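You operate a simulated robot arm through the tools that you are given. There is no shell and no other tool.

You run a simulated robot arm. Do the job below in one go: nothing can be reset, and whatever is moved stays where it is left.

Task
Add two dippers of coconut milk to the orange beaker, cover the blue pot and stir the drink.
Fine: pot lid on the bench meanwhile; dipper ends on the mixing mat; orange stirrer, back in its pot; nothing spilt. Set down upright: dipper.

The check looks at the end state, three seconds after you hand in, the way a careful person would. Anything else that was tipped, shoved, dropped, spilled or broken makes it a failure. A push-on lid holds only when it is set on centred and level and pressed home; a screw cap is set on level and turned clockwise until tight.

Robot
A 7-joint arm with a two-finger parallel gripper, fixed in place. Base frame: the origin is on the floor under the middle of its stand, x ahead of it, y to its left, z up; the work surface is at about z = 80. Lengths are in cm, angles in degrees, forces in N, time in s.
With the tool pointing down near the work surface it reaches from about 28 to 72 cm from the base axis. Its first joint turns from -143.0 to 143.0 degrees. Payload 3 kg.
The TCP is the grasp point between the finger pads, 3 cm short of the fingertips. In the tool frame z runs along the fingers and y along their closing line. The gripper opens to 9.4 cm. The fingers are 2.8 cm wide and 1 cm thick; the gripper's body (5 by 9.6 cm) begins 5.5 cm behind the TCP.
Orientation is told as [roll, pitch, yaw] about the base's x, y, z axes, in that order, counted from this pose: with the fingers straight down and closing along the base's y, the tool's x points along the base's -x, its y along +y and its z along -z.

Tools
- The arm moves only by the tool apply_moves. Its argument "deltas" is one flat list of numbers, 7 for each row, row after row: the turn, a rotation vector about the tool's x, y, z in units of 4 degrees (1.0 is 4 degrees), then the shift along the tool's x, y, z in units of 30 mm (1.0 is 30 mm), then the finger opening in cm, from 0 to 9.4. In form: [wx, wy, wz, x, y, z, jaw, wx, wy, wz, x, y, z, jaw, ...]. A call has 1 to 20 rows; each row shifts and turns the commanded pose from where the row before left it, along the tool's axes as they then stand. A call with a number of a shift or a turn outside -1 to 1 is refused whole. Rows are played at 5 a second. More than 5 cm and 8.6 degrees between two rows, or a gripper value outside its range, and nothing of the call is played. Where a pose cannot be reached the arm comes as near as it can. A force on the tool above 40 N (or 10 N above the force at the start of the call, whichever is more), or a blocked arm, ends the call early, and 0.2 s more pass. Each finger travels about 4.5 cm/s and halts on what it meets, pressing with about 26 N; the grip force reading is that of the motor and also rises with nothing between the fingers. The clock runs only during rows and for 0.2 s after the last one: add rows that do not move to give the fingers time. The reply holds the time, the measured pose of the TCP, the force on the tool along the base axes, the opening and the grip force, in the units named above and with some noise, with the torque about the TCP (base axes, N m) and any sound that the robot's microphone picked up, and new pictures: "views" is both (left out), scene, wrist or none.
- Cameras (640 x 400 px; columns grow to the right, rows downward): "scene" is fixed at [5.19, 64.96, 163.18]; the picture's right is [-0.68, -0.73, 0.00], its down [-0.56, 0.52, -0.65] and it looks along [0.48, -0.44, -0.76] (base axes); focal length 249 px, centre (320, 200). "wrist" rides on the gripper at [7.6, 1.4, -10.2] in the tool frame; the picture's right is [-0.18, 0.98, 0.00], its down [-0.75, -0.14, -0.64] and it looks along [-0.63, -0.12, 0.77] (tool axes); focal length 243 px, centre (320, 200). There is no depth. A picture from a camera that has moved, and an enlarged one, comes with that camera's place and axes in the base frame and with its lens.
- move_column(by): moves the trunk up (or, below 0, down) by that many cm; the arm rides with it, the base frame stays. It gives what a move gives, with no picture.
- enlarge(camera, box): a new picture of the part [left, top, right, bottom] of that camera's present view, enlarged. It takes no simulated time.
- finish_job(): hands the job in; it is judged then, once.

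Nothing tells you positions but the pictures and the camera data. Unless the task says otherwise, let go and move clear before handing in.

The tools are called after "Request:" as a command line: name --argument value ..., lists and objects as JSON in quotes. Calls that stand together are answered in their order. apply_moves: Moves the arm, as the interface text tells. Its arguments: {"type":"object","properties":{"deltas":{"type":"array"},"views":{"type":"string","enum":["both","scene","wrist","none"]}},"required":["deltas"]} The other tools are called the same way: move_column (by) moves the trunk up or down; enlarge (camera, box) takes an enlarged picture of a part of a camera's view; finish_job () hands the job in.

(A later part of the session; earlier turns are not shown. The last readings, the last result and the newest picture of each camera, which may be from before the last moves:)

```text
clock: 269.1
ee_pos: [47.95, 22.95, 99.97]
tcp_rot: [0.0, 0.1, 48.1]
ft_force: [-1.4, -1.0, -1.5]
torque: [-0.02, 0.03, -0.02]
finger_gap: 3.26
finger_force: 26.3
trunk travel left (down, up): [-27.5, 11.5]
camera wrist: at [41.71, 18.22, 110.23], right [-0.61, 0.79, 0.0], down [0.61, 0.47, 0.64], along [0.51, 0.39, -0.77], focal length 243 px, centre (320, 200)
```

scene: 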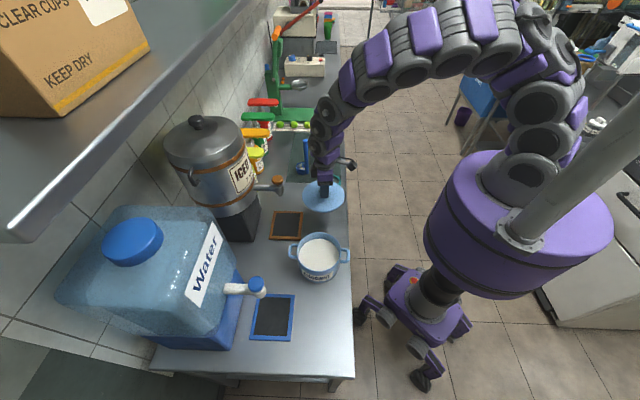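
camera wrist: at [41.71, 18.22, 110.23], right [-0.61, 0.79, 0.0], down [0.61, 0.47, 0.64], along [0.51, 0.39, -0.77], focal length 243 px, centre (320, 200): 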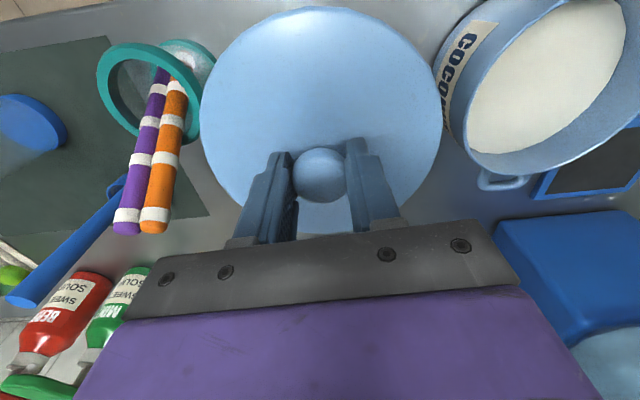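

The lid is gripped evenly. I'll carry it over the pot, target TCP (34.9, 37.4).

Request:
apply_moves --deltas '[0, 0, 0, -0.091, 0.802, -0.15, 0, 0, 0, 0, -0.091, 0.802, -0.15, 0, 0, 0, 0, -0.091, 0.802, -0.15, 0, 0, 0, 0, -0.091, 0.802, -0.15, 0, 0, 0, 0, -0.091, 0.802, -0.1, 0, 0, 0, 0, -0.091, 0.802, 0, 0, 0, 0, 0, -0.091, 0.802, 0, 0, 0, 0, 0, -0.091, 0.802, 0, 0, 0, 0, 0, 0, 0, 0, 0, 0, 0, 0, 0, 0, 0, 0]' --views "both"

Request:
enlarge --camera "scene" --box '[270, 190, 370, 290]'

```text
clock: 271.3
ee_pos: [35.13, 37.34, 102.09]
tcp_rot: [0.0, -0.1, 48.2]
ft_force: [-0.7, 0.4, -1.6]
torque: [0.02, 0.01, -0.05]
finger_gap: 3.26
finger_force: 26.5
trunk travel left (down, up): [-27.5, 11.5]
camera wrist: at [28.91, 32.6, 112.33], right [-0.61, 0.79, 0.0], down [0.61, 0.47, 0.64], along [0.51, 0.39, -0.77], focal length 243 px, centre (320, 200)
```

scene: 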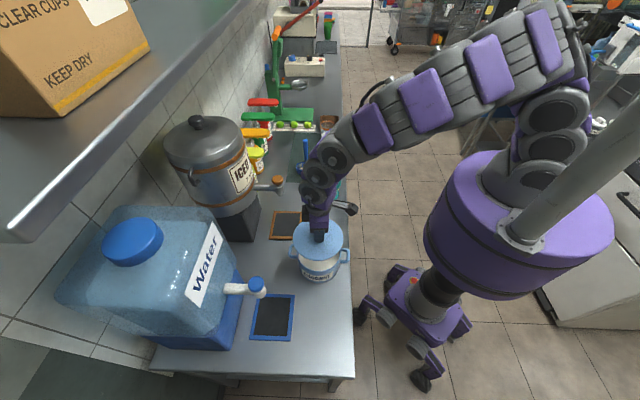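
wrist: 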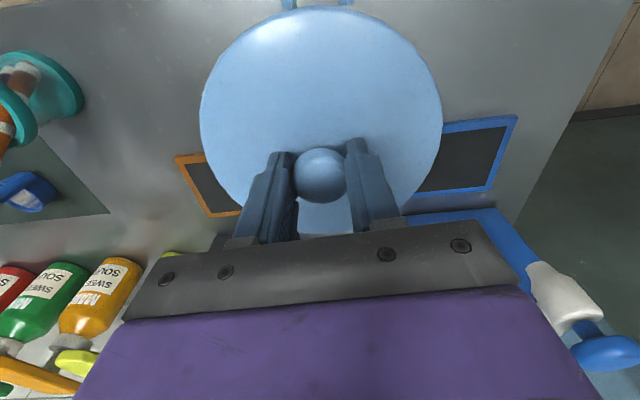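

```text
4.00 times, centred on (320, 240) of scene
camera zoom: at [5.19, 64.96, 163.18], right [-0.68, -0.73, 0.0], down [-0.56, 0.52, -0.65], along [0.48, -0.44, -0.76], focal length 996 px, centre (320, 40)
```

zoom: 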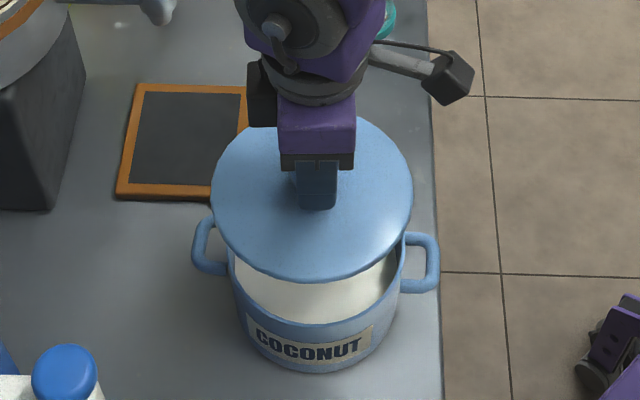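

I'll take a couple of still readings to average out noise before lowering.

Request:
apply_moves --deltas '[0, 0, 0, 0, 0, 0, 0]' --views "none"

Request:
apply_moves --deltas '[0, 0, 0, 0, 0, 0, 0]' --views "none"

Request:
apply_moves --deltas '[0, 0, 0, 0, 0, 0, 0]' --views "none"

```text
clock: 271.7
ee_pos: [35.12, 37.3, 102.08]
tcp_rot: [0.0, 0.0, 48.2]
ft_force: [0.4, 0.1, -1.5]
torque: [0.02, 0.01, -0.01]
finger_gap: 3.27
finger_force: 26.3
trunk travel left (down, up): [-27.5, 11.5]
```

```text
clock: 272.1
ee_pos: [35.18, 37.3, 102.08]
tcp_rot: [0.1, 0.1, 48.1]
ft_force: [-0.3, 0.6, -0.8]
torque: [0.02, 0.02, 0.01]
finger_gap: 3.29
finger_force: 26.2
trunk travel left (down, up): [-27.5, 11.5]
```

```text
clock: 272.5
ee_pos: [35.24, 37.2, 102.12]
tcp_rot: [0.0, 0.0, 48.1]
ft_force: [0.3, -0.5, -1.3]
torque: [0.0, -0.01, 0.03]
finger_gap: 3.26
finger_force: 25.1
trunk travel left (down, up): [-27.5, 11.5]
```

The average is (35.17, 37.28). I'll correct by (-0.2, +0.1), lower close to the rim and check the view.

Request:
apply_moves --deltas '[0, 0, 0, 0.025, 0.067, 0.5, 0, 0, 0, 0, 0, 0, 0.6, 0, 0, 0, 0, 0, 0, 0.5, 0, 0, 0, 0, 0, 0, 0.4, 0, 0, 0, 0, 0, 0, 0.25, 0, 0, 0, 0, 0, 0, 0, 0]' --views "both"

Request:
enlarge --camera "scene" --box '[280, 225, 360, 290]'

```text
clock: 273.9
ee_pos: [35.01, 37.6, 95.26]
tcp_rot: [-0.1, 0.1, 48.2]
ft_force: [-0.1, -0.3, -1.1]
torque: [0.01, -0.01, 0.01]
finger_gap: 3.29
finger_force: 25.6
trunk travel left (down, up): [-27.5, 11.5]
camera wrist: at [28.66, 32.9, 105.53], right [-0.61, 0.79, 0.0], down [0.61, 0.47, 0.64], along [0.51, 0.39, -0.77], focal length 243 px, centre (320, 200)
```

scene: 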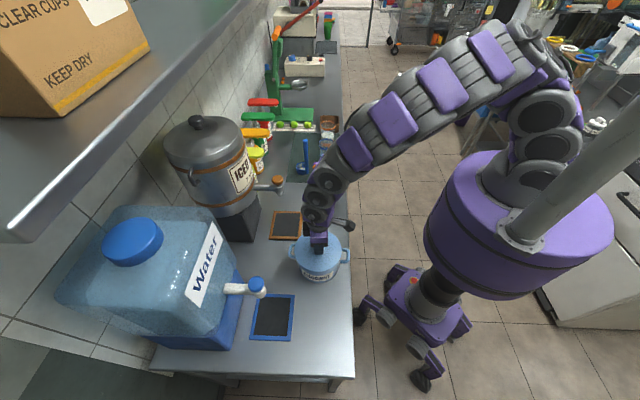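
wrist: 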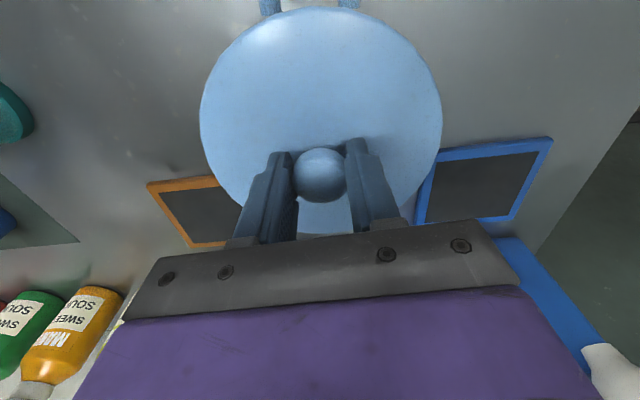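

```text
6.15 times, centred on (320, 258) of scene
camera zoom: at [5.19, 64.96, 163.18], right [-0.68, -0.73, 0.0], down [-0.56, 0.52, -0.65], along [0.48, -0.44, -0.76], focal length 1532 px, centre (320, -154)
```

zoom: 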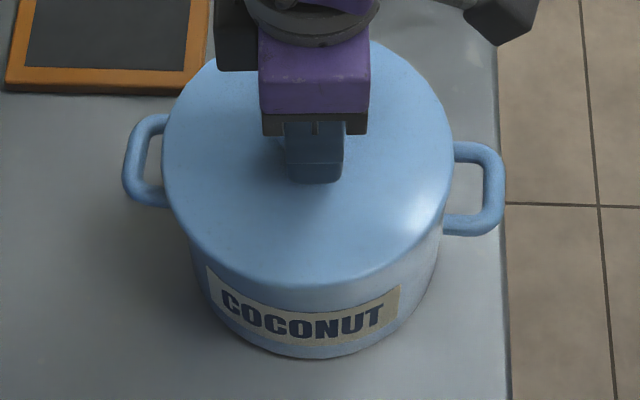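

Compared with the first picture, the lid sits about 7 px left of where it was seated. I'll shift it by about (-0.05, -0.38) and compare again.

Request:
apply_moves --deltas '[0, 0, 0, 0.105, -0.072, 0, 0, 0, 0, 0, 0, 0, 0, 0]' --views "none"

Request:
enlarge --camera "scene" --box '[280, 225, 360, 290]'

Request:
enlarge --camera "scene" --box '[295, 255, 345, 285]'

```text
clock: 274.5
ee_pos: [34.69, 37.26, 95.19]
tcp_rot: [-0.1, 0.0, 48.1]
ft_force: [-1.0, -0.2, -1.4]
torque: [0.0, -0.01, 0.01]
finger_gap: 3.26
finger_force: 26.2
trunk travel left (down, up): [-27.5, 11.5]
```

```text
6.15 times, centred on (320, 258) of scene
camera zoom: at [5.19, 64.96, 163.18], right [-0.68, -0.73, 0.0], down [-0.56, 0.52, -0.65], along [0.48, -0.44, -0.76], focal length 1532 px, centre (320, -154)
```

zoom: 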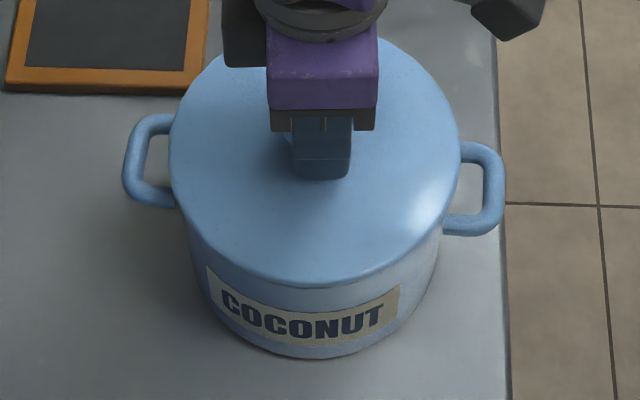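

```text
12.80 times, centred on (320, 270) of scene
camera zoom: at [5.19, 64.96, 163.18], right [-0.68, -0.73, 0.0], down [-0.56, 0.52, -0.65], along [0.48, -0.44, -0.76], focal length 3186 px, centre (320, -696)
```

zoom: 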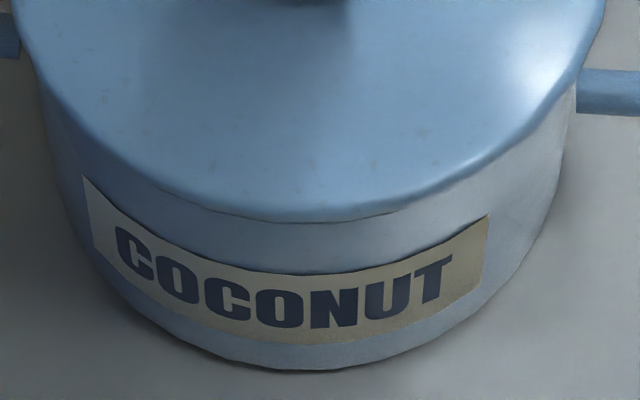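

The lid edges now line up left and right with the first picture. I'll average several still readings to decide the last correction.

Request:
apply_moves --deltas '[0, 0, 0, 0, 0, 0, 0]' --views "none"

Request:
apply_moves --deltas '[0, 0, 0, 0, 0, 0, 0]' --views "none"

Request:
apply_moves --deltas '[0, 0, 0, 0, 0, 0, 0]' --views "none"

Request:
apply_moves --deltas '[0, 0, 0, 0, 0, 0, 0]' --views "none"

Request:
enlarge --camera "scene" --box '[294, 228, 314, 268]'

Request:
enlarge --camera "scene" --box '[326, 228, 346, 268]'

```text
clock: 274.9
ee_pos: [34.8, 37.24, 95.23]
tcp_rot: [0.0, -0.1, 48.1]
ft_force: [0.9, -0.5, -1.7]
torque: [-0.01, 0.01, 0.01]
finger_gap: 3.26
finger_force: 25.5
trunk travel left (down, up): [-27.5, 11.5]
```

```text
clock: 275.3
ee_pos: [34.67, 37.15, 95.35]
tcp_rot: [-0.1, 0.1, 48.2]
ft_force: [-0.7, 0.5, -0.8]
torque: [-0.01, -0.02, 0.0]
finger_gap: 3.25
finger_force: 26.4
trunk travel left (down, up): [-27.5, 11.5]
```

```text
clock: 275.7
ee_pos: [34.8, 37.21, 95.14]
tcp_rot: [0.0, 0.1, 48.1]
ft_force: [0.1, 0.0, -0.5]
torque: [0.0, 0.04, -0.02]
finger_gap: 3.31
finger_force: 25.3
trunk travel left (down, up): [-27.5, 11.5]
```

```text
clock: 276.1
ee_pos: [34.92, 37.1, 95.33]
tcp_rot: [-0.1, -0.1, 48.1]
ft_force: [0.8, -0.1, -1.8]
torque: [0.01, -0.01, -0.03]
finger_gap: 3.27
finger_force: 25.6
trunk travel left (down, up): [-27.5, 11.5]
```

```text
10.00 times, centred on (304, 248) of scene
camera zoom: at [5.19, 64.96, 163.18], right [-0.68, -0.73, 0.0], down [-0.56, 0.52, -0.65], along [0.48, -0.44, -0.76], focal length 2489 px, centre (480, -280)
```

zoom: 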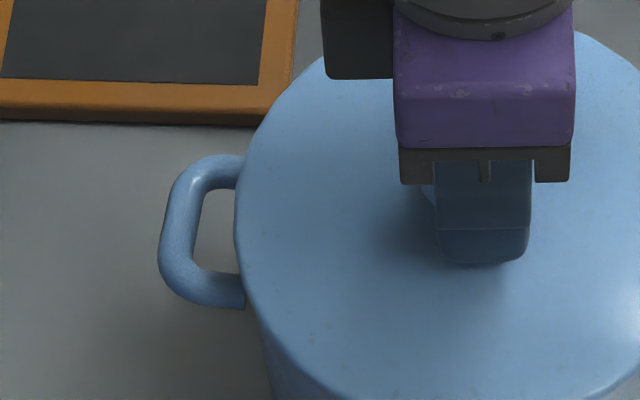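

```text
10.00 times, centred on (336, 248) of scene
camera zoom: at [5.19, 64.96, 163.18], right [-0.68, -0.73, 0.0], down [-0.56, 0.52, -0.65], along [0.48, -0.44, -0.76], focal length 2489 px, centre (160, -280)
```

zoom: 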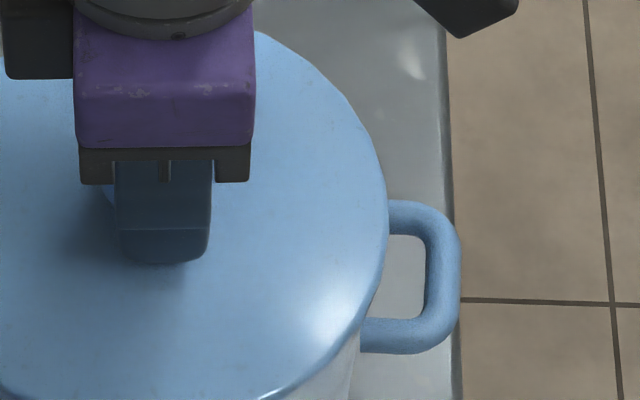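

By readings and picture the lid is centred to within about a millimetre. I'll nudge slightly and lower to contact, then press.

Request:
apply_moves --deltas '[0, 0, 0, -0.026, 0, 0.08, 0, 0, 0, 0, 0, 0, 0, 0]' --views "none"

Request:
apply_moves --deltas '[0, 0, 0, 0, 0, 0.08, 0, 0, 0, 0, 0, 0, 0, 0]' --views "none"

Request:
apply_moves --deltas '[0, 0, 0, 0, 0, 0.06, 0, 0, 0, 0, 0, 0, 0, 0]' --views "none"

Request:
apply_moves --deltas '[0, 0, 0, 0, 0, 0.06, 0, 0, 0, 0, 0, 0, 0, 0]' --views "scene"

Request:
enlarge --camera "scene" --box '[280, 225, 360, 290]'

```text
clock: 276.7
ee_pos: [34.78, 37.28, 95.01]
tcp_rot: [-0.1, 0.1, 48.0]
ft_force: [-0.6, 0.1, -1.2]
torque: [-0.01, 0.01, -0.01]
finger_gap: 3.27
finger_force: 26.2
trunk travel left (down, up): [-27.5, 11.5]
```

```text
clock: 277.3
ee_pos: [34.81, 37.3, 94.79]
tcp_rot: [0.0, 0.2, 48.1]
ft_force: [0.8, 0.5, -1.5]
torque: [0.0, 0.04, 0.01]
finger_gap: 3.29
finger_force: 25.8
trunk travel left (down, up): [-27.5, 11.5]
```

```text
clock: 277.9
ee_pos: [34.68, 37.33, 94.71]
tcp_rot: [-0.1, -0.1, 48.1]
ft_force: [1.9, 1.4, 14.9]
torque: [0.16, -0.04, -0.08]
finger_gap: 3.24
finger_force: 25.6
trunk travel left (down, up): [-27.5, 11.5]
heard: snap
```

```text
clock: 278.5
ee_pos: [34.78, 37.2, 94.77]
tcp_rot: [0.0, -0.2, 48.1]
ft_force: [1.3, 8.5, 34.8]
torque: [0.35, -0.14, 0.03]
finger_gap: 3.31
finger_force: 26.0
trunk travel left (down, up): [-27.5, 11.5]
```

scene: 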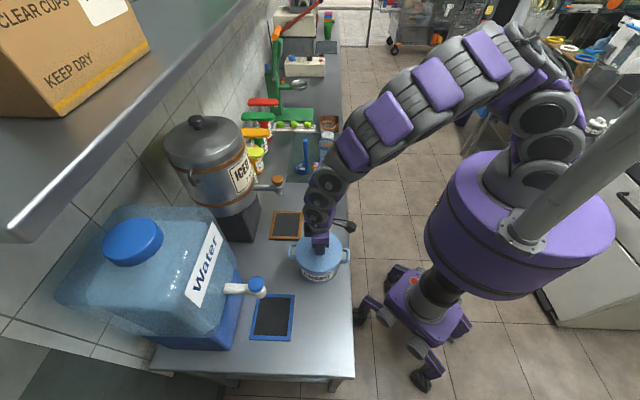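

```text
6.15 times, centred on (320, 258) of scene
camera zoom: at [5.19, 64.96, 163.18], right [-0.68, -0.73, 0.0], down [-0.56, 0.52, -0.65], along [0.48, -0.44, -0.76], focal length 1532 px, centre (320, -154)
```

zoom: 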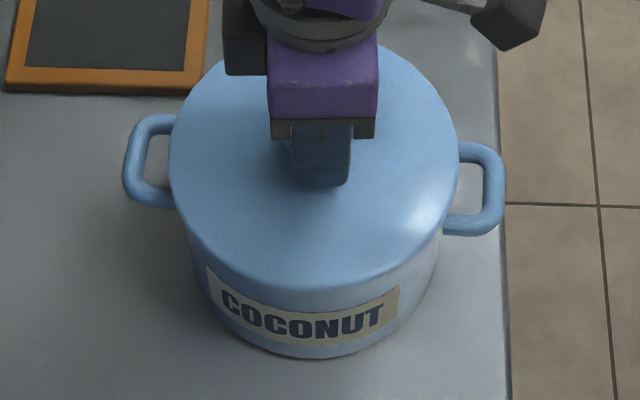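

I heard the snap and the lid is bearing 35 N. I'll ease off, release and lift clear, then compare with the first picture.

Request:
apply_moves --deltas '[0, 0, 0, 0, 0, -0.07, 0, 0, 0, 0, 0, 0, 0, 0]' --views "none"

Request:
apply_moves --deltas '[0, 0, 0, 0, 0, 0, 3.6, 0, 0, 0, 0, 0, 0, 6, 0, 0, 0, 0, 0, 0, 6, 0, 0, 0, 0, 0, 0, 6, 0, 0, 0, 0, 0, -0.4, 6, 0, 0, 0, 0, 0, -0.8, 6, 0, 0, 0, 0, 0, -1, 6, 0, 0, 0, 0, 0, -1, 6, 0, 0, 0, 0, 0, -1, 6, 0, 0, 0, 0, 0, 0, 6]' --views "both"

Request:
enlarge --camera "wrist" --box '[220, 0, 440, 180]'

Request:
enlarge --camera "scene" --box '[280, 225, 360, 290]'

```text
clock: 279.1
ee_pos: [34.73, 37.34, 94.63]
tcp_rot: [0.0, 0.1, 48.1]
ft_force: [2.3, 8.9, 7.7]
torque: [0.2, -0.03, 0.04]
finger_gap: 3.25
finger_force: 26.1
trunk travel left (down, up): [-27.5, 11.5]
```

```text
clock: 281.3
ee_pos: [34.82, 37.17, 107.51]
tcp_rot: [0.1, 0.1, 48.1]
ft_force: [0.1, -0.6, 0.7]
torque: [-0.03, 0.01, 0.01]
finger_gap: 6.0
finger_force: 0.1
trunk travel left (down, up): [-27.5, 11.5]
camera wrist: at [28.61, 32.45, 117.75], right [-0.61, 0.79, 0.0], down [0.61, 0.47, 0.64], along [0.51, 0.39, -0.77], focal length 243 px, centre (320, 200)
```

scene: 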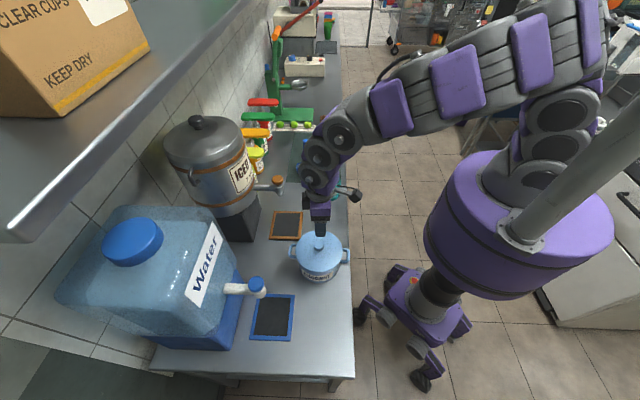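
wrist: 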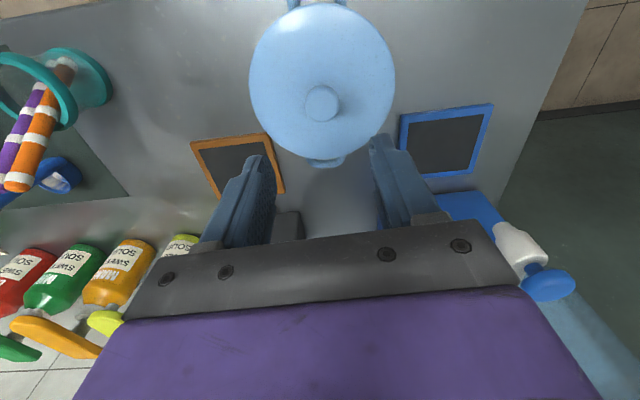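

```text
2.22 times, centred on (330, 90) of wrist
camera zoom: at [28.61, 32.45, 117.75], right [-0.61, 0.79, 0.0], down [0.61, 0.47, 0.64], along [0.51, 0.39, -0.77], focal length 539 px, centre (298, 444)
```

zoom: 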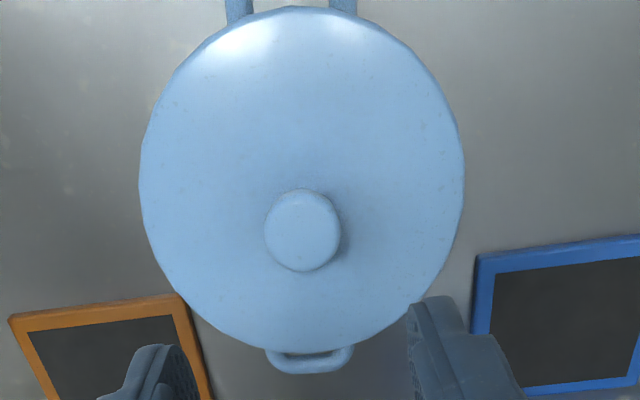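

```text
6.15 times, centred on (320, 258) of scene
camera zoom: at [5.19, 64.96, 163.18], right [-0.68, -0.73, 0.0], down [-0.56, 0.52, -0.65], along [0.48, -0.44, -0.76], focal length 1532 px, centre (320, -154)
```

zoom: 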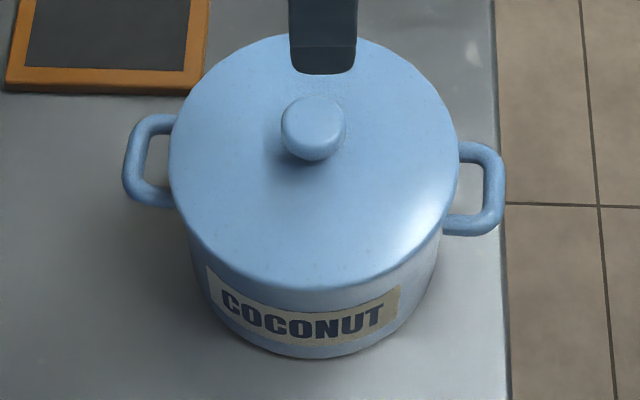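

The lid looks exactly as it did at the start, knob at the same pixels. Next is the orange stirrer: I'll move to a good viewpoint of the stirrer pot.

Request:
apply_moves --deltas '[0, 0, 0, 0.52, -0.883, -0.125, 6, 0, 0, 0, 0.52, -0.883, -0.125, 6, 0, 0, 0, 0.52, -0.883, -0.125, 6, 0, 0, 0, 0.52, -0.883, -0.125, 6, 0, 0, 0, 0.52, -0.883, -0.125, 6, 0, 0, 0, 0.52, -0.883, -0.125, 6, 0, 0, 0, 0.52, -0.883, -0.125, 6, 0, 0, 0, 0.52, -0.883, -0.125, 6, 0, 0, 0, 0.52, -0.883, -0.125, 6, 0, 0, 0, 0.52, -0.883, -0.125, 6, 0, 0, 0, 0.52, -0.883, -0.125, 6, 0, 0, 0, 0.52, -0.883, -0.125, 6, 0, 0, 0, 0, 0, 0, 6]' --views "both"

Request:
enlarge --camera "wrist" --box '[220, 40, 420, 220]'

```text
clock: 284.1
ee_pos: [45.78, 2.26, 112.05]
tcp_rot: [0.0, 0.1, 48.1]
ft_force: [0.4, 0.9, -0.1]
torque: [-0.01, -0.02, -0.05]
finger_gap: 6.02
finger_force: 0.0
trunk travel left (down, up): [-27.5, 11.5]
camera wrist: at [39.57, -2.47, 122.26], right [-0.61, 0.79, 0.0], down [0.61, 0.47, 0.64], along [0.51, 0.39, -0.77], focal length 243 px, centre (320, 200)
```

scene: 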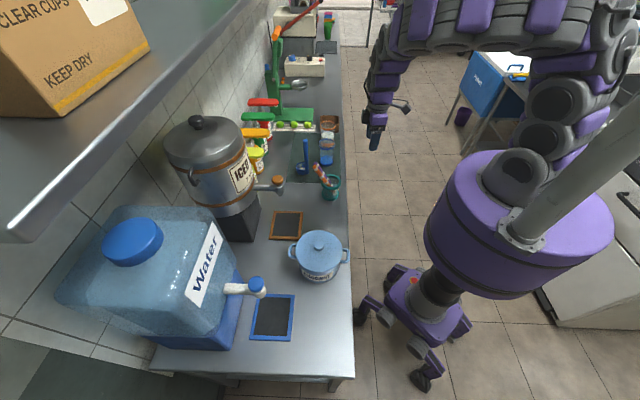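
wrist: 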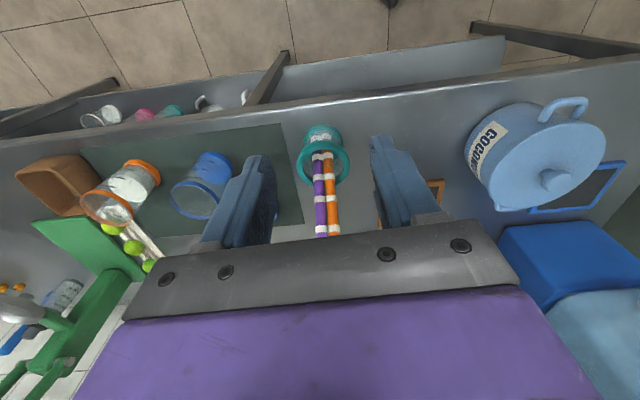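

```text
2.22 times, centred on (320, 130) of wrist
camera zoom: at [39.57, -2.47, 122.26], right [-0.61, 0.79, 0.0], down [0.61, 0.47, 0.64], along [0.51, 0.39, -0.77], focal length 539 px, centre (320, 356)
```

zoom: 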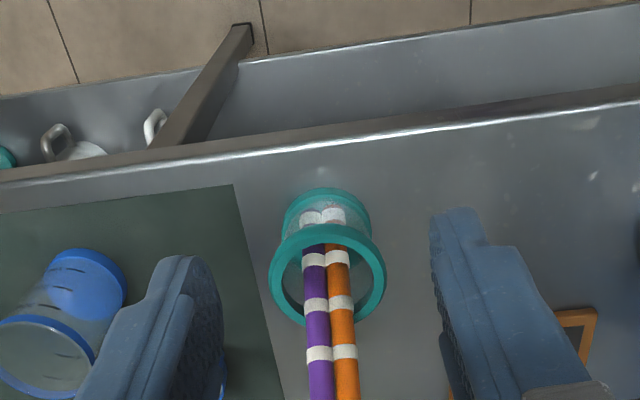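

The two stirrers lean side by side, orange on the pot side. I'll zoom further to measure them.

Request:
enlarge --camera "wrist" --box '[290, 120, 370, 250]'

Request:
enlarge --camera "scene" --box '[305, 155, 350, 205]'

```text
3.08 times, centred on (330, 185) of wrist
camera zoom: at [39.57, -2.47, 122.26], right [-0.61, 0.79, 0.0], down [0.61, 0.47, 0.64], along [0.51, 0.39, -0.77], focal length 746 px, centre (289, 246)
```

zoom: 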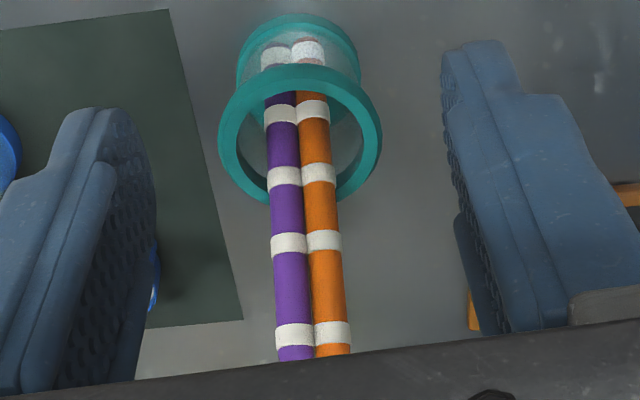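

```text
8.00 times, centred on (328, 180) of scene
camera zoom: at [5.19, 64.96, 163.18], right [-0.68, -0.73, 0.0], down [-0.56, 0.52, -0.65], along [0.48, -0.44, -0.76], focal length 1991 px, centre (260, 360)
```

zoom: 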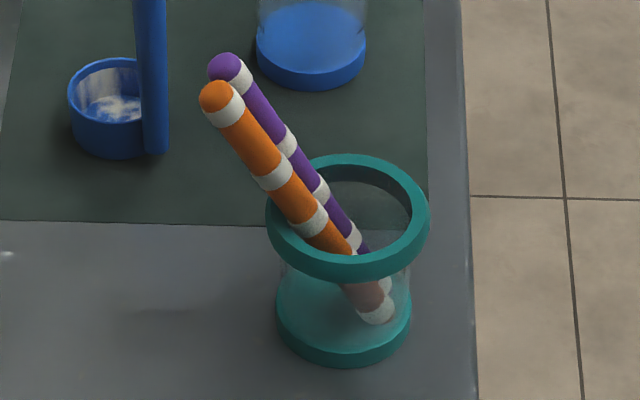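

Triangulating the bands, the orange stirrer runs from about (61.0, 16.7, 97.5) at its tip down along (0.364, 0.348, 0.863). It's 1.8 cm thick and touches the purple one. I'll grip it with the jaws in its lean plane, so I need yaw near -46° and will test how far yaw goes here.

Request:
apply_moves --deltas '[0, 0, 1, 0, 0, 0, 6, 0, 0, 1, 0, 0, 0, 6, 0, 0, 1, 0, 0, 0, 6, 0, 0, 1, 0, 0, 0, 6, 0, 0, 1, 0, 0, 0, 6, 0, 0, 1, 0, 0, 0, 6, 0, 0, 1, 0, 0, 0, 6, 0, 0, 1, 0, 0, 0, 6, 0, 0, 1, 0, 0, 0, 6, 0, 0, 1, 0, 0, 0, 6, 0, 0, 1, 0, 0, 0, 6, 0, 0, 1, 0, 0, 0, 6, 0, 0, 1, 0, 0, 0, 6, 0, 0, 1, 0, 0, 0, 6, 0, 0, 1, 0, 0, 0, 6, 0, 0, 1, 0, 0, 0, 6]' --views "scene"

```text
clock: 287.5
ee_pos: [45.94, 2.13, 111.8]
tcp_rot: [0.0, 0.1, -15.9]
ft_force: [-0.8, -0.4, 0.4]
torque: [0.04, 0.0, 0.0]
finger_gap: 6.0
finger_force: 0.0
trunk travel left (down, up): [-27.5, 11.5]
```

scene: 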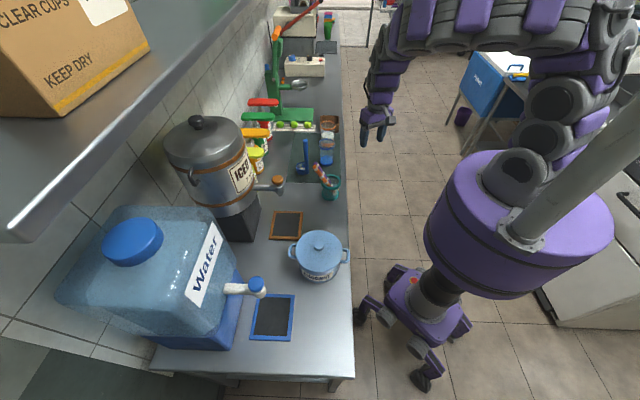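

Yaw is free here. I'll raise the trunk fully, which I need for reaching the beaker with the stirrer, and yaw to -46.3°.

Request:
move_column --by 11.5

Request:
apply_moves --deltas '[0, 0, 1, 0, 0, 0, 6, 0, 0, 1, 0, 0, 0, 6, 0, 0, 1, 0, 0, 0, 6, 0, 0, 1, 0, 0, 0, 6, 0, 0, 1, 0, 0, 0, 6, 0, 0, 1, 0, 0, 0, 6, 0, 0, 1, 0, 0, 0, 6, 0, 0, 0.6, 0, 0, 0, 6, 0, 0, 0, 0, 0, 0, 6]' --views "none"

```text
clock: 288.9
ee_pos: [45.96, 2.03, 123.39]
tcp_rot: [0.0, 0.2, -15.8]
ft_force: [-0.9, -0.4, 0.6]
torque: [-0.05, -0.01, -0.01]
finger_gap: 6.01
finger_force: 0.0
trunk travel left (down, up): [-39.0, 0.0]
```

```text
clock: 290.9
ee_pos: [41.95, -0.96, 121.77]
tcp_rot: [0.3, -0.1, -46.1]
ft_force: [0.1, -0.1, 0.7]
torque: [0.01, -0.01, 0.03]
finger_gap: 5.99
finger_force: 0.0
out of reach, approached as far as the arm can: row 5, 6, 7, 8
trunk travel left (down, up): [-39.0, 0.0]
```

Yaw -46° is right at a joint limit here. The jaws can also close along the same line turned by 180°, so I'll yaw the other way to about 134°, which should sit mid-range.

Request:
apply_moves --deltas '[0, 0, -1, 0, 0, 0, 6, 0, 0, -1, 0, 0, 0, 6, 0, 0, -1, 0, 0, 0, 6, 0, 0, -1, 0, 0, 0, 6, 0, 0, -1, 0, 0, 0, 6, 0, 0, -1, 0, 0, 0, 6, 0, 0, -1, 0, 0, 0, 6, 0, 0, -1, 0, 0, 0, 6, 0, 0, -1, 0, 0, 0, 6, 0, 0, -1, 0, 0, 0, 6, 0, 0, -1, 0, 0, 0, 6, 0, 0, -1, 0, 0, 0, 6, 0, 0, -1, 0, 0, 0, 6, 0, 0, -1, 0, 0, 0, 6, 0, 0, -1, 0, 0, 0, 6, 0, 0, -1, 0, 0, 0, 6, 0, 0, -1, 0, 0, 0, 6, 0, 0, -1, 0, 0, 0, 6, 0, 0, -1, 0, 0, 0, 6, 0, 0, -1, 0, 0, 0, 6]' --views "none"

Request:
apply_moves --deltas '[0, 0, -1, 0, 0, 0, 6, 0, 0, -1, 0, 0, 0, 6, 0, 0, -1, 0, 0, 0, 6, 0, 0, -1, 0, 0, 0, 6, 0, 0, -1, 0, 0, 0, 6, 0, 0, -1, 0, 0, 0, 6, 0, 0, -1, 0, 0, 0, 6, 0, 0, -1, 0, 0, 0, 6, 0, 0, -1, 0, 0, 0, 6, 0, 0, -1, 0, 0, 0, 6, 0, 0, -1, 0, 0, 0, 6, 0, 0, -1, 0, 0, 0, 6, 0, 0, -1, 0, 0, 0, 6, 0, 0, -1, 0, 0, 0, 6, 0, 0, -1, 0, 0, 0, 6, 0, 0, -1, 0, 0, 0, 6, 0, 0, -1, 0, 0, 0, 6, 0, 0, -1, 0, 0, 0, 6, 0, 0, -1, 0, 0, 0, 6, 0, 0, -1, 0, 0, 0, 6]' --views "scene"

```text
clock: 295.1
ee_pos: [42.01, -0.87, 121.78]
tcp_rot: [0.0, 0.1, 33.8]
ft_force: [-0.8, -0.1, -0.8]
torque: [0.03, -0.04, 0.0]
finger_gap: 6.02
finger_force: 0.1
trunk travel left (down, up): [-39.0, 0.0]
```

```text
clock: 299.3
ee_pos: [41.96, -0.87, 121.68]
tcp_rot: [0.1, 0.0, 113.8]
ft_force: [-0.4, 0.6, 0.4]
torque: [-0.03, -0.05, -0.01]
finger_gap: 5.99
finger_force: 0.1
trunk travel left (down, up): [-39.0, 0.0]
```

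scene: 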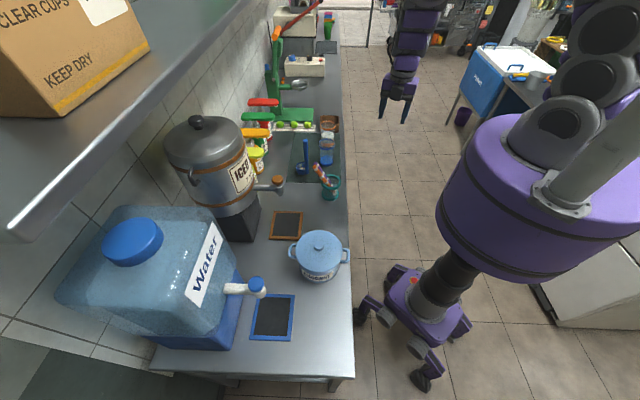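

Good, no limit. I'll finish the yaw and move above the stirrers.

Request:
apply_moves --deltas '[0, 0, -1, 0, 0, 0, 6, 0, 0, -1, 0, 0, 0, 6, 0, 0, -1, 0, 0, 0, 6, 0, 0, -1, 0, 0, 0, 6, 0, 0, -1, 0, 0, 0, 6, 0, 0, 0, -0.014, -0.931, 0.133, 6, 0, 0, 0, -0.014, -0.931, 0.133, 6, 0, 0, 0, -0.014, -0.931, 0.133, 6, 0, 0, 0, -0.014, -0.931, 0.133, 6, 0, 0, 0, -0.014, -0.931, 0.133, 6, 0, 0, 0, -0.014, -0.931, 0.133, 6, 0, 0, 0, -0.014, -0.931, 0.133, 6, 0, 0, 0, -0.014, -0.931, 0.133, 6, 0, 0, 0, -0.014, -0.931, 0.133, 6, 0, 0, 0, -0.014, -0.931, 0.133, 6, 0, 0, 0, 0, 0, 0, 6]' --views "both"

```text
clock: 302.7
ee_pos: [61.72, 18.77, 117.69]
tcp_rot: [0.0, 0.1, 133.8]
ft_force: [-0.1, 0.2, 0.5]
torque: [0.01, -0.03, -0.05]
finger_gap: 5.98
finger_force: 0.0
trunk travel left (down, up): [-39.0, 0.0]
camera wrist: at [65.77, 12.41, 128.06], right [-0.84, -0.55, 0.0], down [-0.42, 0.64, 0.64], along [-0.35, 0.54, -0.77], focal length 243 px, centre (320, 200)
```

scene: 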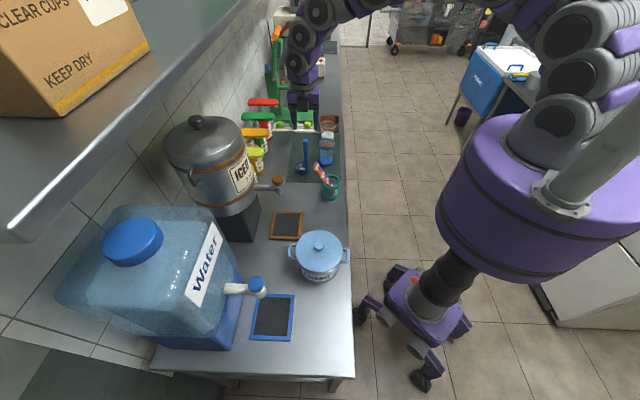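
wrist: 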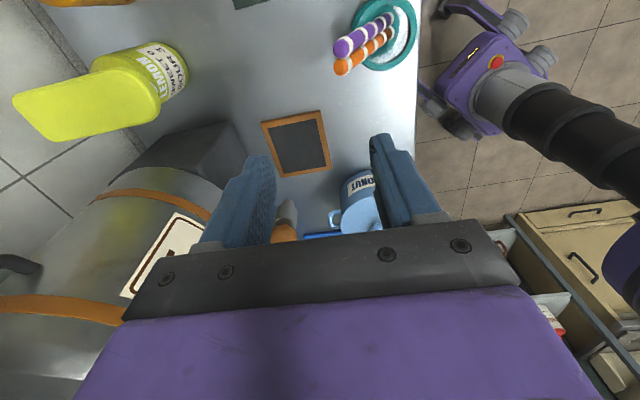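

I'll now tilt the tool into line with the stirrer, 30.3° in the lean plane and then 20° about the jaw line, staying well above it.

Request:
apply_moves --deltas '[-1, 0, 0, 0, 0, 0, 6, -1, 0, 0, 0, 0, 0, 6, -1, 0, 0, 0, 0, 0, 6, -1, 0, 0, 0, 0, 0, 6, -1, 0, 0, 0, 0, 0, 6, -1, 0, 0, 0, 0, 0, 6, -1, 0, 0, 0, 0, 0, 6, -0.575, 0, 0, 0, 0, 0, 6, 0, 1, 0, 0, 0, 0, 6, 0, 1, 0, 0, 0, 0, 6, 0, 1, 0, 0, 0, 0, 6, 0, 1, 0, 0, 0, 0, 6, 0, 1, 0, 0, 0, 0, 6, 0, 0, 0, 0, 0, 0, 6]' --views "both"

Request:
enlarge --camera "wrist" --box '[200, 0, 460, 240]'

Request:
enlarge --camera "scene" --box '[240, 30, 380, 210]'

```text
clock: 305.7
ee_pos: [56.62, 20.74, 121.48]
tcp_rot: [10.5, 15.6, 136.6]
ft_force: [0.1, -0.1, 0.2]
torque: [-0.01, -0.06, -0.01]
finger_gap: 6.0
finger_force: 0.1
out of reach, approached as far as the arm can: row 2, 3, 4, 5, 6, 7, 8, 9, 10, 12, 13
trunk travel left (down, up): [-39.0, 0.0]
camera wrist: at [60.1, 18.03, 133.48], right [-0.83, -0.55, 0.12], down [-0.47, 0.8, 0.38], along [-0.31, 0.26, -0.92], focal length 243 px, centre (320, 200)
```

scene: 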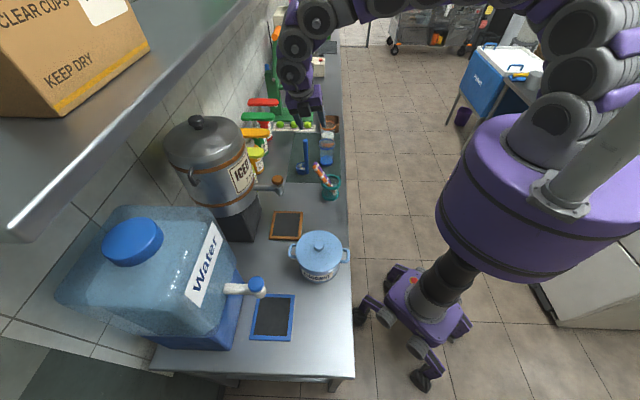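
wrist: 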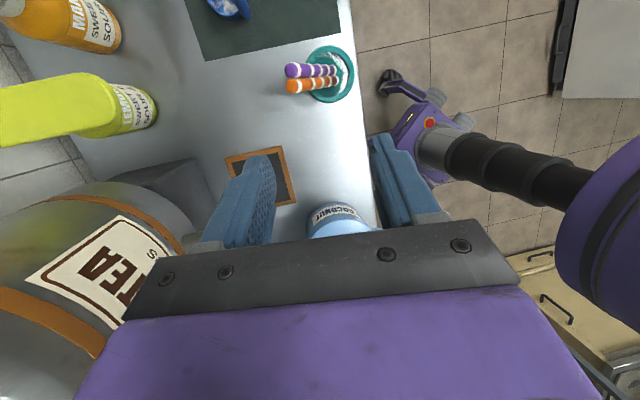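

```text
1.67 times, centred on (330, 120) of wrist
camera zoom: at [60.1, 18.03, 133.48], right [-0.83, -0.55, 0.12], down [-0.47, 0.8, 0.38], along [-0.31, 0.26, -0.92], focal length 404 px, centre (303, 333)
```

zoom: 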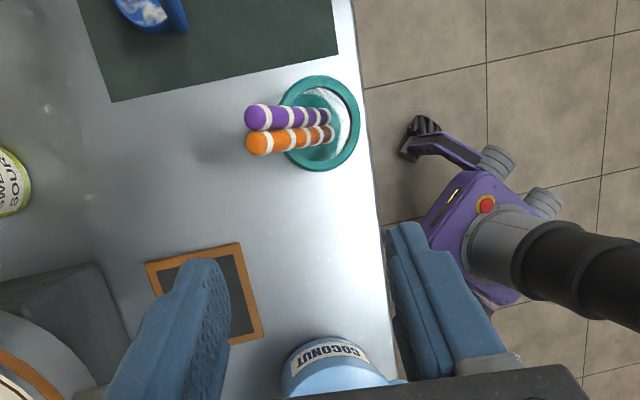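

```text
2.22 times, centred on (310, 120) of scene
camera zoom: at [5.19, 64.96, 163.18], right [-0.68, -0.73, 0.0], down [-0.56, 0.52, -0.65], along [0.48, -0.44, -0.76], focal length 553 px, centre (342, 378)
```

zoom: 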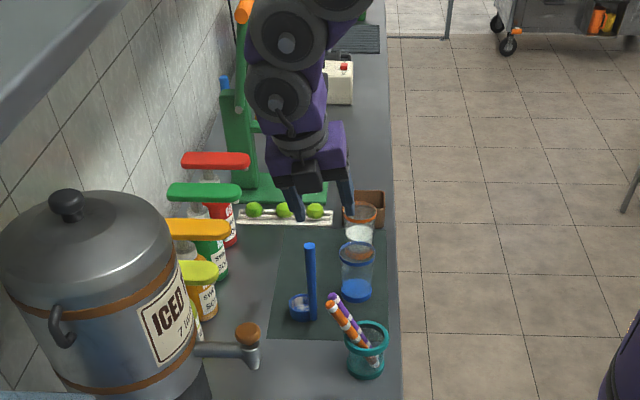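

The tilt ran out of reach because I was too high and far out. I'll come in and lower, then apply the remaining rotation of about 20.7°.

Request:
apply_moves --deltas '[0, 0, 0, -0.09, 0.41, 0.72, 6, 0, 0, 0, -0.09, 0.41, 0.72, 6, 0, 0, 0, -0.09, 0.41, 0.72, 6, 0, 0, 0, -0.09, 0.41, 0.72, 6, 0, 0, 0, -0.09, 0.41, 0.72, 6, -0.8, 0.17, -0.258, 0, 0, 0, 6, -0.8, 0.17, -0.258, 0, 0, 0, 6, -0.8, 0.17, -0.258, 0, 0, 0, 6, -0.8, 0.17, -0.258, 0, 0, 0, 6, -0.8, 0.17, -0.258, 0, 0, 0, 6, -0.8, 0.17, -0.258, 0, 0, 0, 6, 0, 0, 0, 0, 0, 0, 6]' --views "both"

```text
clock: 308.3
ee_pos: [51.65, 13.86, 112.16]
tcp_rot: [17.6, 16.4, 139.1]
ft_force: [0.0, -0.1, 0.1]
torque: [0.02, -0.01, -0.01]
finger_gap: 6.02
finger_force: 0.0
out of reach, approached as far as the arm can: row 8, 9, 10, 11
trunk travel left (down, up): [-39.0, 0.0]
camera wrist: at [56.14, 12.28, 124.1], right [-0.81, -0.54, 0.23], down [-0.45, 0.83, 0.33], along [-0.37, 0.16, -0.91], focal length 243 px, centre (320, 200)
```

scene: 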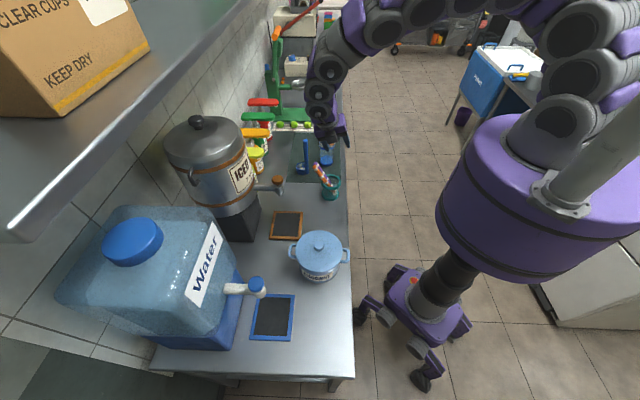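
wrist: 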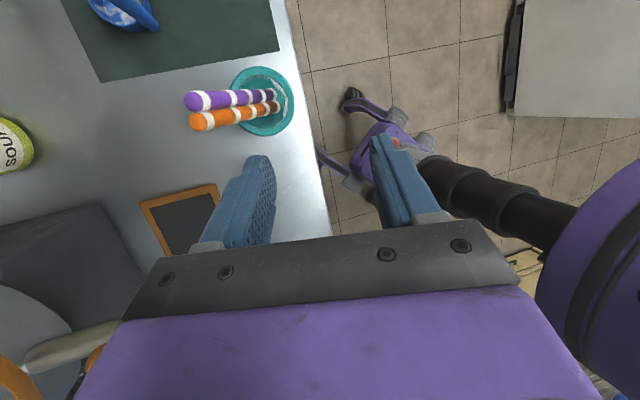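

A wrist limit stops the tilt here. I'll try again nearer the stirrer and lower, where the arm posture differs.

Request:
apply_moves --deltas '[0, 0, 0, 0.05, -0.71, 0.445, 6, 0, 0, 0, 0.05, -0.71, 0.445, 6, 0, 0, 0, 0.05, -0.71, 0.445, 6, 0, 0, 0, 0.05, -0.71, 0.445, 6, -0.8, 0.17, -0.2525, 0, 0, 0, 6, -0.8, 0.17, -0.2525, 0, 0, 0, 6, -0.8, 0.17, -0.2525, 0, 0, 0, 6, -0.8, 0.17, -0.2525, 0, 0, 0, 6, 0, 0, 0, 0, 0, 0, 6]' --views "both"

```text
clock: 310.3
ee_pos: [51.66, 13.88, 112.15]
tcp_rot: [17.7, 16.4, 139.2]
ft_force: [-0.4, 0.1, -0.6]
torque: [0.03, 0.0, 0.0]
finger_gap: 6.02
finger_force: 0.0
out of reach, approached as far as the arm can: row 1, 2, 3, 4, 5, 6, 7, 8
trunk travel left (down, up): [-39.0, 0.0]
camera wrist: at [56.13, 12.28, 124.09], right [-0.81, -0.54, 0.23], down [-0.45, 0.83, 0.33], along [-0.37, 0.16, -0.91], focal length 243 px, centre (320, 200)
```

scene: 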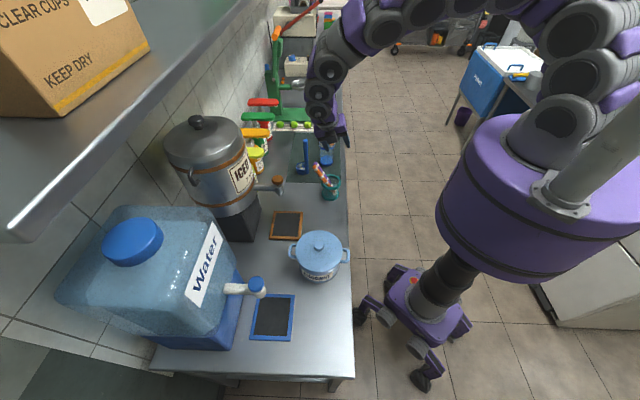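
wrist: 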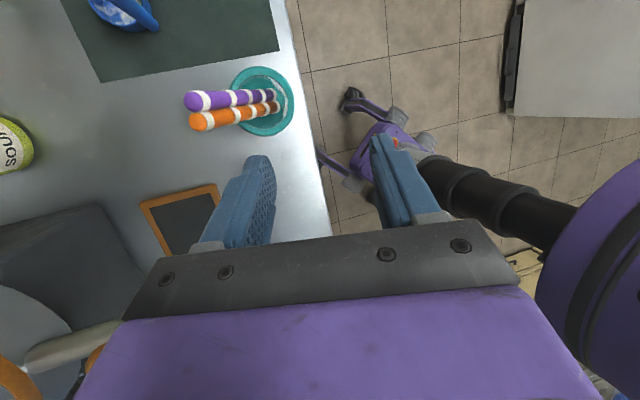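

The arm is stuck at a limit for tilting inward. I'll undo the tilt back to tool-down and use a different approach: stand the orange stirrer up inside its pot with one finger before gripping.

Request:
apply_moves --deltas '[0.88, 0, 0, 0, 0, 0, 6, 0.88, 0, 0, 0, 0, 0, 6, 0.88, 0, 0, 0, 0, 0, 6, 0.88, 0, 0, 0, 0, 0, 6, 0.88, 0, 0, 0, 0, 0, 6, 0, -0.82, 0, 0, 0, 0, 6, 0, -0.82, 0, 0, 0, 0, 6, 0, -0.82, 0, 0, 0, 0, 6, 0, -0.82, 0, 0, 0, 0, 6, 0, -0.82, 0, 0, 0, 0, 6, 0, 0, 0, 0, 0, 0, 6]' --views "scene"

```text
clock: 312.7
ee_pos: [51.6, 13.88, 112.55]
tcp_rot: [0.0, 0.0, 139.1]
ft_force: [0.1, 0.2, 0.5]
torque: [0.0, -0.02, 0.02]
finger_gap: 6.0
finger_force: 0.1
trunk travel left (down, up): [-39.0, 0.0]
```

scene: 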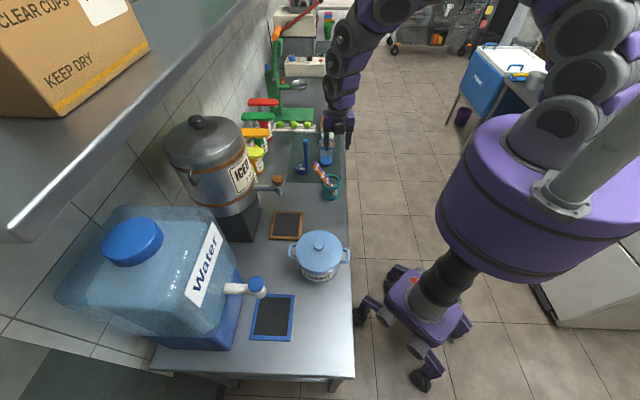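

Tool-down again. I'll test the yaw range upward, since stirring would need about 170–180° in this family.

Request:
apply_moves --deltas '[0, 0, -1, 0, 0, 0, 6, 0, 0, -1, 0, 0, 0, 6, 0, 0, -1, 0, 0, 0, 6, 0, 0, -1, 0, 0, 0, 6, 0, 0, -1, 0, 0, 0, 6, 0, 0, -1, 0, 0, 0, 6, 0, 0, -1, 0, 0, 0, 6, 0, 0, -1, 0, 0, 0, 6, 0, 0, -1, 0, 0, 0, 6, 0, 0, -1, 0, 0, 0, 6]' --views "none"

```text
clock: 314.9
ee_pos: [51.52, 13.79, 112.49]
tcp_rot: [0.1, 0.0, 179.1]
ft_force: [-0.4, -0.5, 0.2]
torque: [-0.02, 0.0, 0.02]
finger_gap: 6.0
finger_force: 0.0
trunk travel left (down, up): [-39.0, 0.0]
```

Yaw 179° is fine, so this family works both for gripping (134°) and stirring (170°). I'll rehearse the stirring tilt without the stirrer to check reach at the beaker.

Request:
apply_moves --deltas '[0, 0, 0, 0.4, 0.8, 0, 6, 0, 0, 0, 0.4, 0.8, 0, 6, 0, 0, 0, 0.4, 0.8, 0, 6, 0, 0, 0, 0.4, 0.8, 0, 6, 0, 0, 0, 0.4, 0.8, 0, 6, 0, 0, 0, 0.4, 0.8, 0, 6, 0, 0, 0, 0.4, 0.8, 0, 6, 0, 0, 0, 0.4, 0.8, 0, 6, 0, 0, 0, 0.4, 0.8, 0, 6, 0, 0, 1, 0, 0, 0, 6, 0, 0, 1, 0, 0, 0, 6, 0, 0, 0.15, 0, 0, 0, 6, 0, 0, 0, 0, 0, 0, 6]' --views "none"

Request:
apply_moves --deltas '[0, 1, 0, 0, 0, 0, 6, 0, 1, 0, 0, 0, 0, 6, 0, 1, 0, 0, 0, 0, 6, 0, 1, 0, 0, 0, 0, 6, 0, 1, 0, 0, 0, 0, 6, 0, 1, 0, 0, 0, 0, 6, 0, 1, 0, 0, 0, 0, 6, 0, 1, 0, 0, 0, 0, 6, 0, 0.75, 0, 0, 0, 0, 6, 0, 0, 0, 0, 0, 0, 6]' --views "scene"

```text
clock: 317.7
ee_pos: [61.93, -8.02, 112.53]
tcp_rot: [0.1, -0.2, 170.3]
ft_force: [-0.5, -0.5, 0.1]
torque: [0.04, -0.02, -0.01]
finger_gap: 6.0
finger_force: 0.2
trunk travel left (down, up): [-39.0, 0.0]
```

```text
clock: 319.9
ee_pos: [61.62, -7.54, 112.34]
tcp_rot: [-0.9, 29.7, 170.3]
ft_force: [0.3, 0.3, -1.0]
torque: [0.01, 0.04, -0.01]
finger_gap: 5.99
finger_force: 0.1
out of reach, approached as far as the arm can: row 7
trunk travel left (down, up): [-39.0, 0.0]
```

scene: 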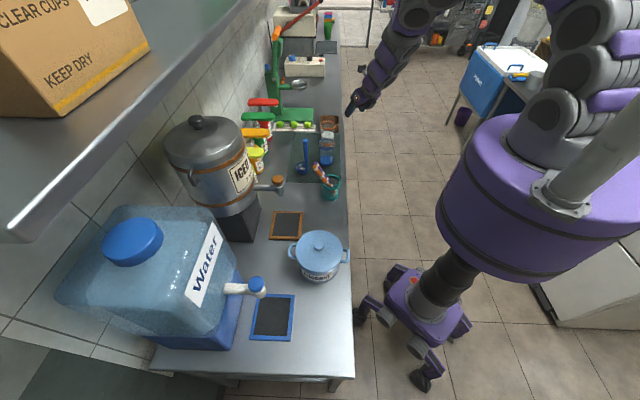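

Request:
apply_moves --deltas '[0, 0.66, 0, 0, 0, 0, 6, 0, 0.66, 0, 0, 0, 0, 6, 0, 0, 0, 0.58, 0.131, 0.715, 6, 0, 0, 0, 0.58, 0.131, 0.715, 6, 0, 0, 0, 0.58, 0.131, 0.715, 6, 0, 0, 0, 0.58, 0.131, 0.715, 6, 0, 0, 0, 0.58, 0.131, 0.715, 6, 0, 0, 0, 0.58, 0.131, 0.715, 6, 0, 0, 0, 0.58, 0.131, 0.715, 6, 0, 0, 0, 0, 0, 0, 6]' --views "both"

```text
clock: 322.1
ee_pos: [75.48, -12.25, 108.47]
tcp_rot: [-1.2, 34.9, 169.9]
ft_force: [-0.1, -0.6, 0.4]
torque: [0.01, 0.01, 0.0]
finger_gap: 5.98
finger_force: 0.0
out of reach, approached as far as the arm can: row 8, 9
trunk travel left (down, up): [-39.0, 0.0]
camera wrist: at [75.48, -13.91, 121.17], right [-0.31, -0.94, -0.12], down [-0.95, 0.3, 0.1], along [-0.06, 0.15, -0.99], focal length 243 px, centre (320, 200)
```

scene: 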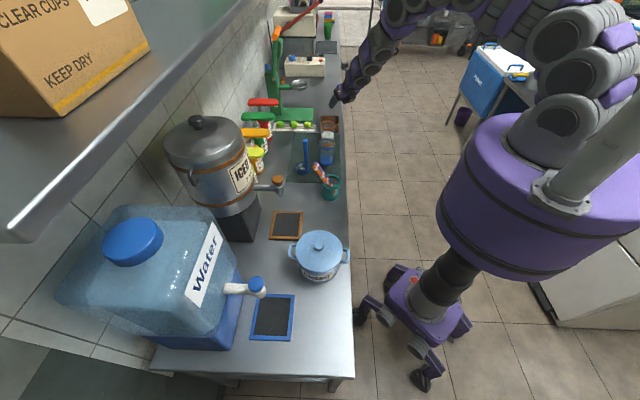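
wrist: 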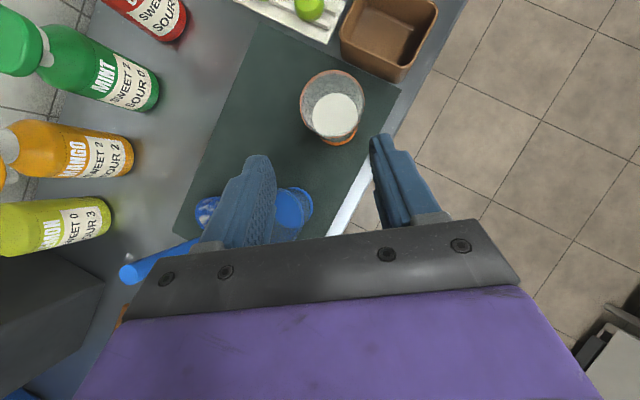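

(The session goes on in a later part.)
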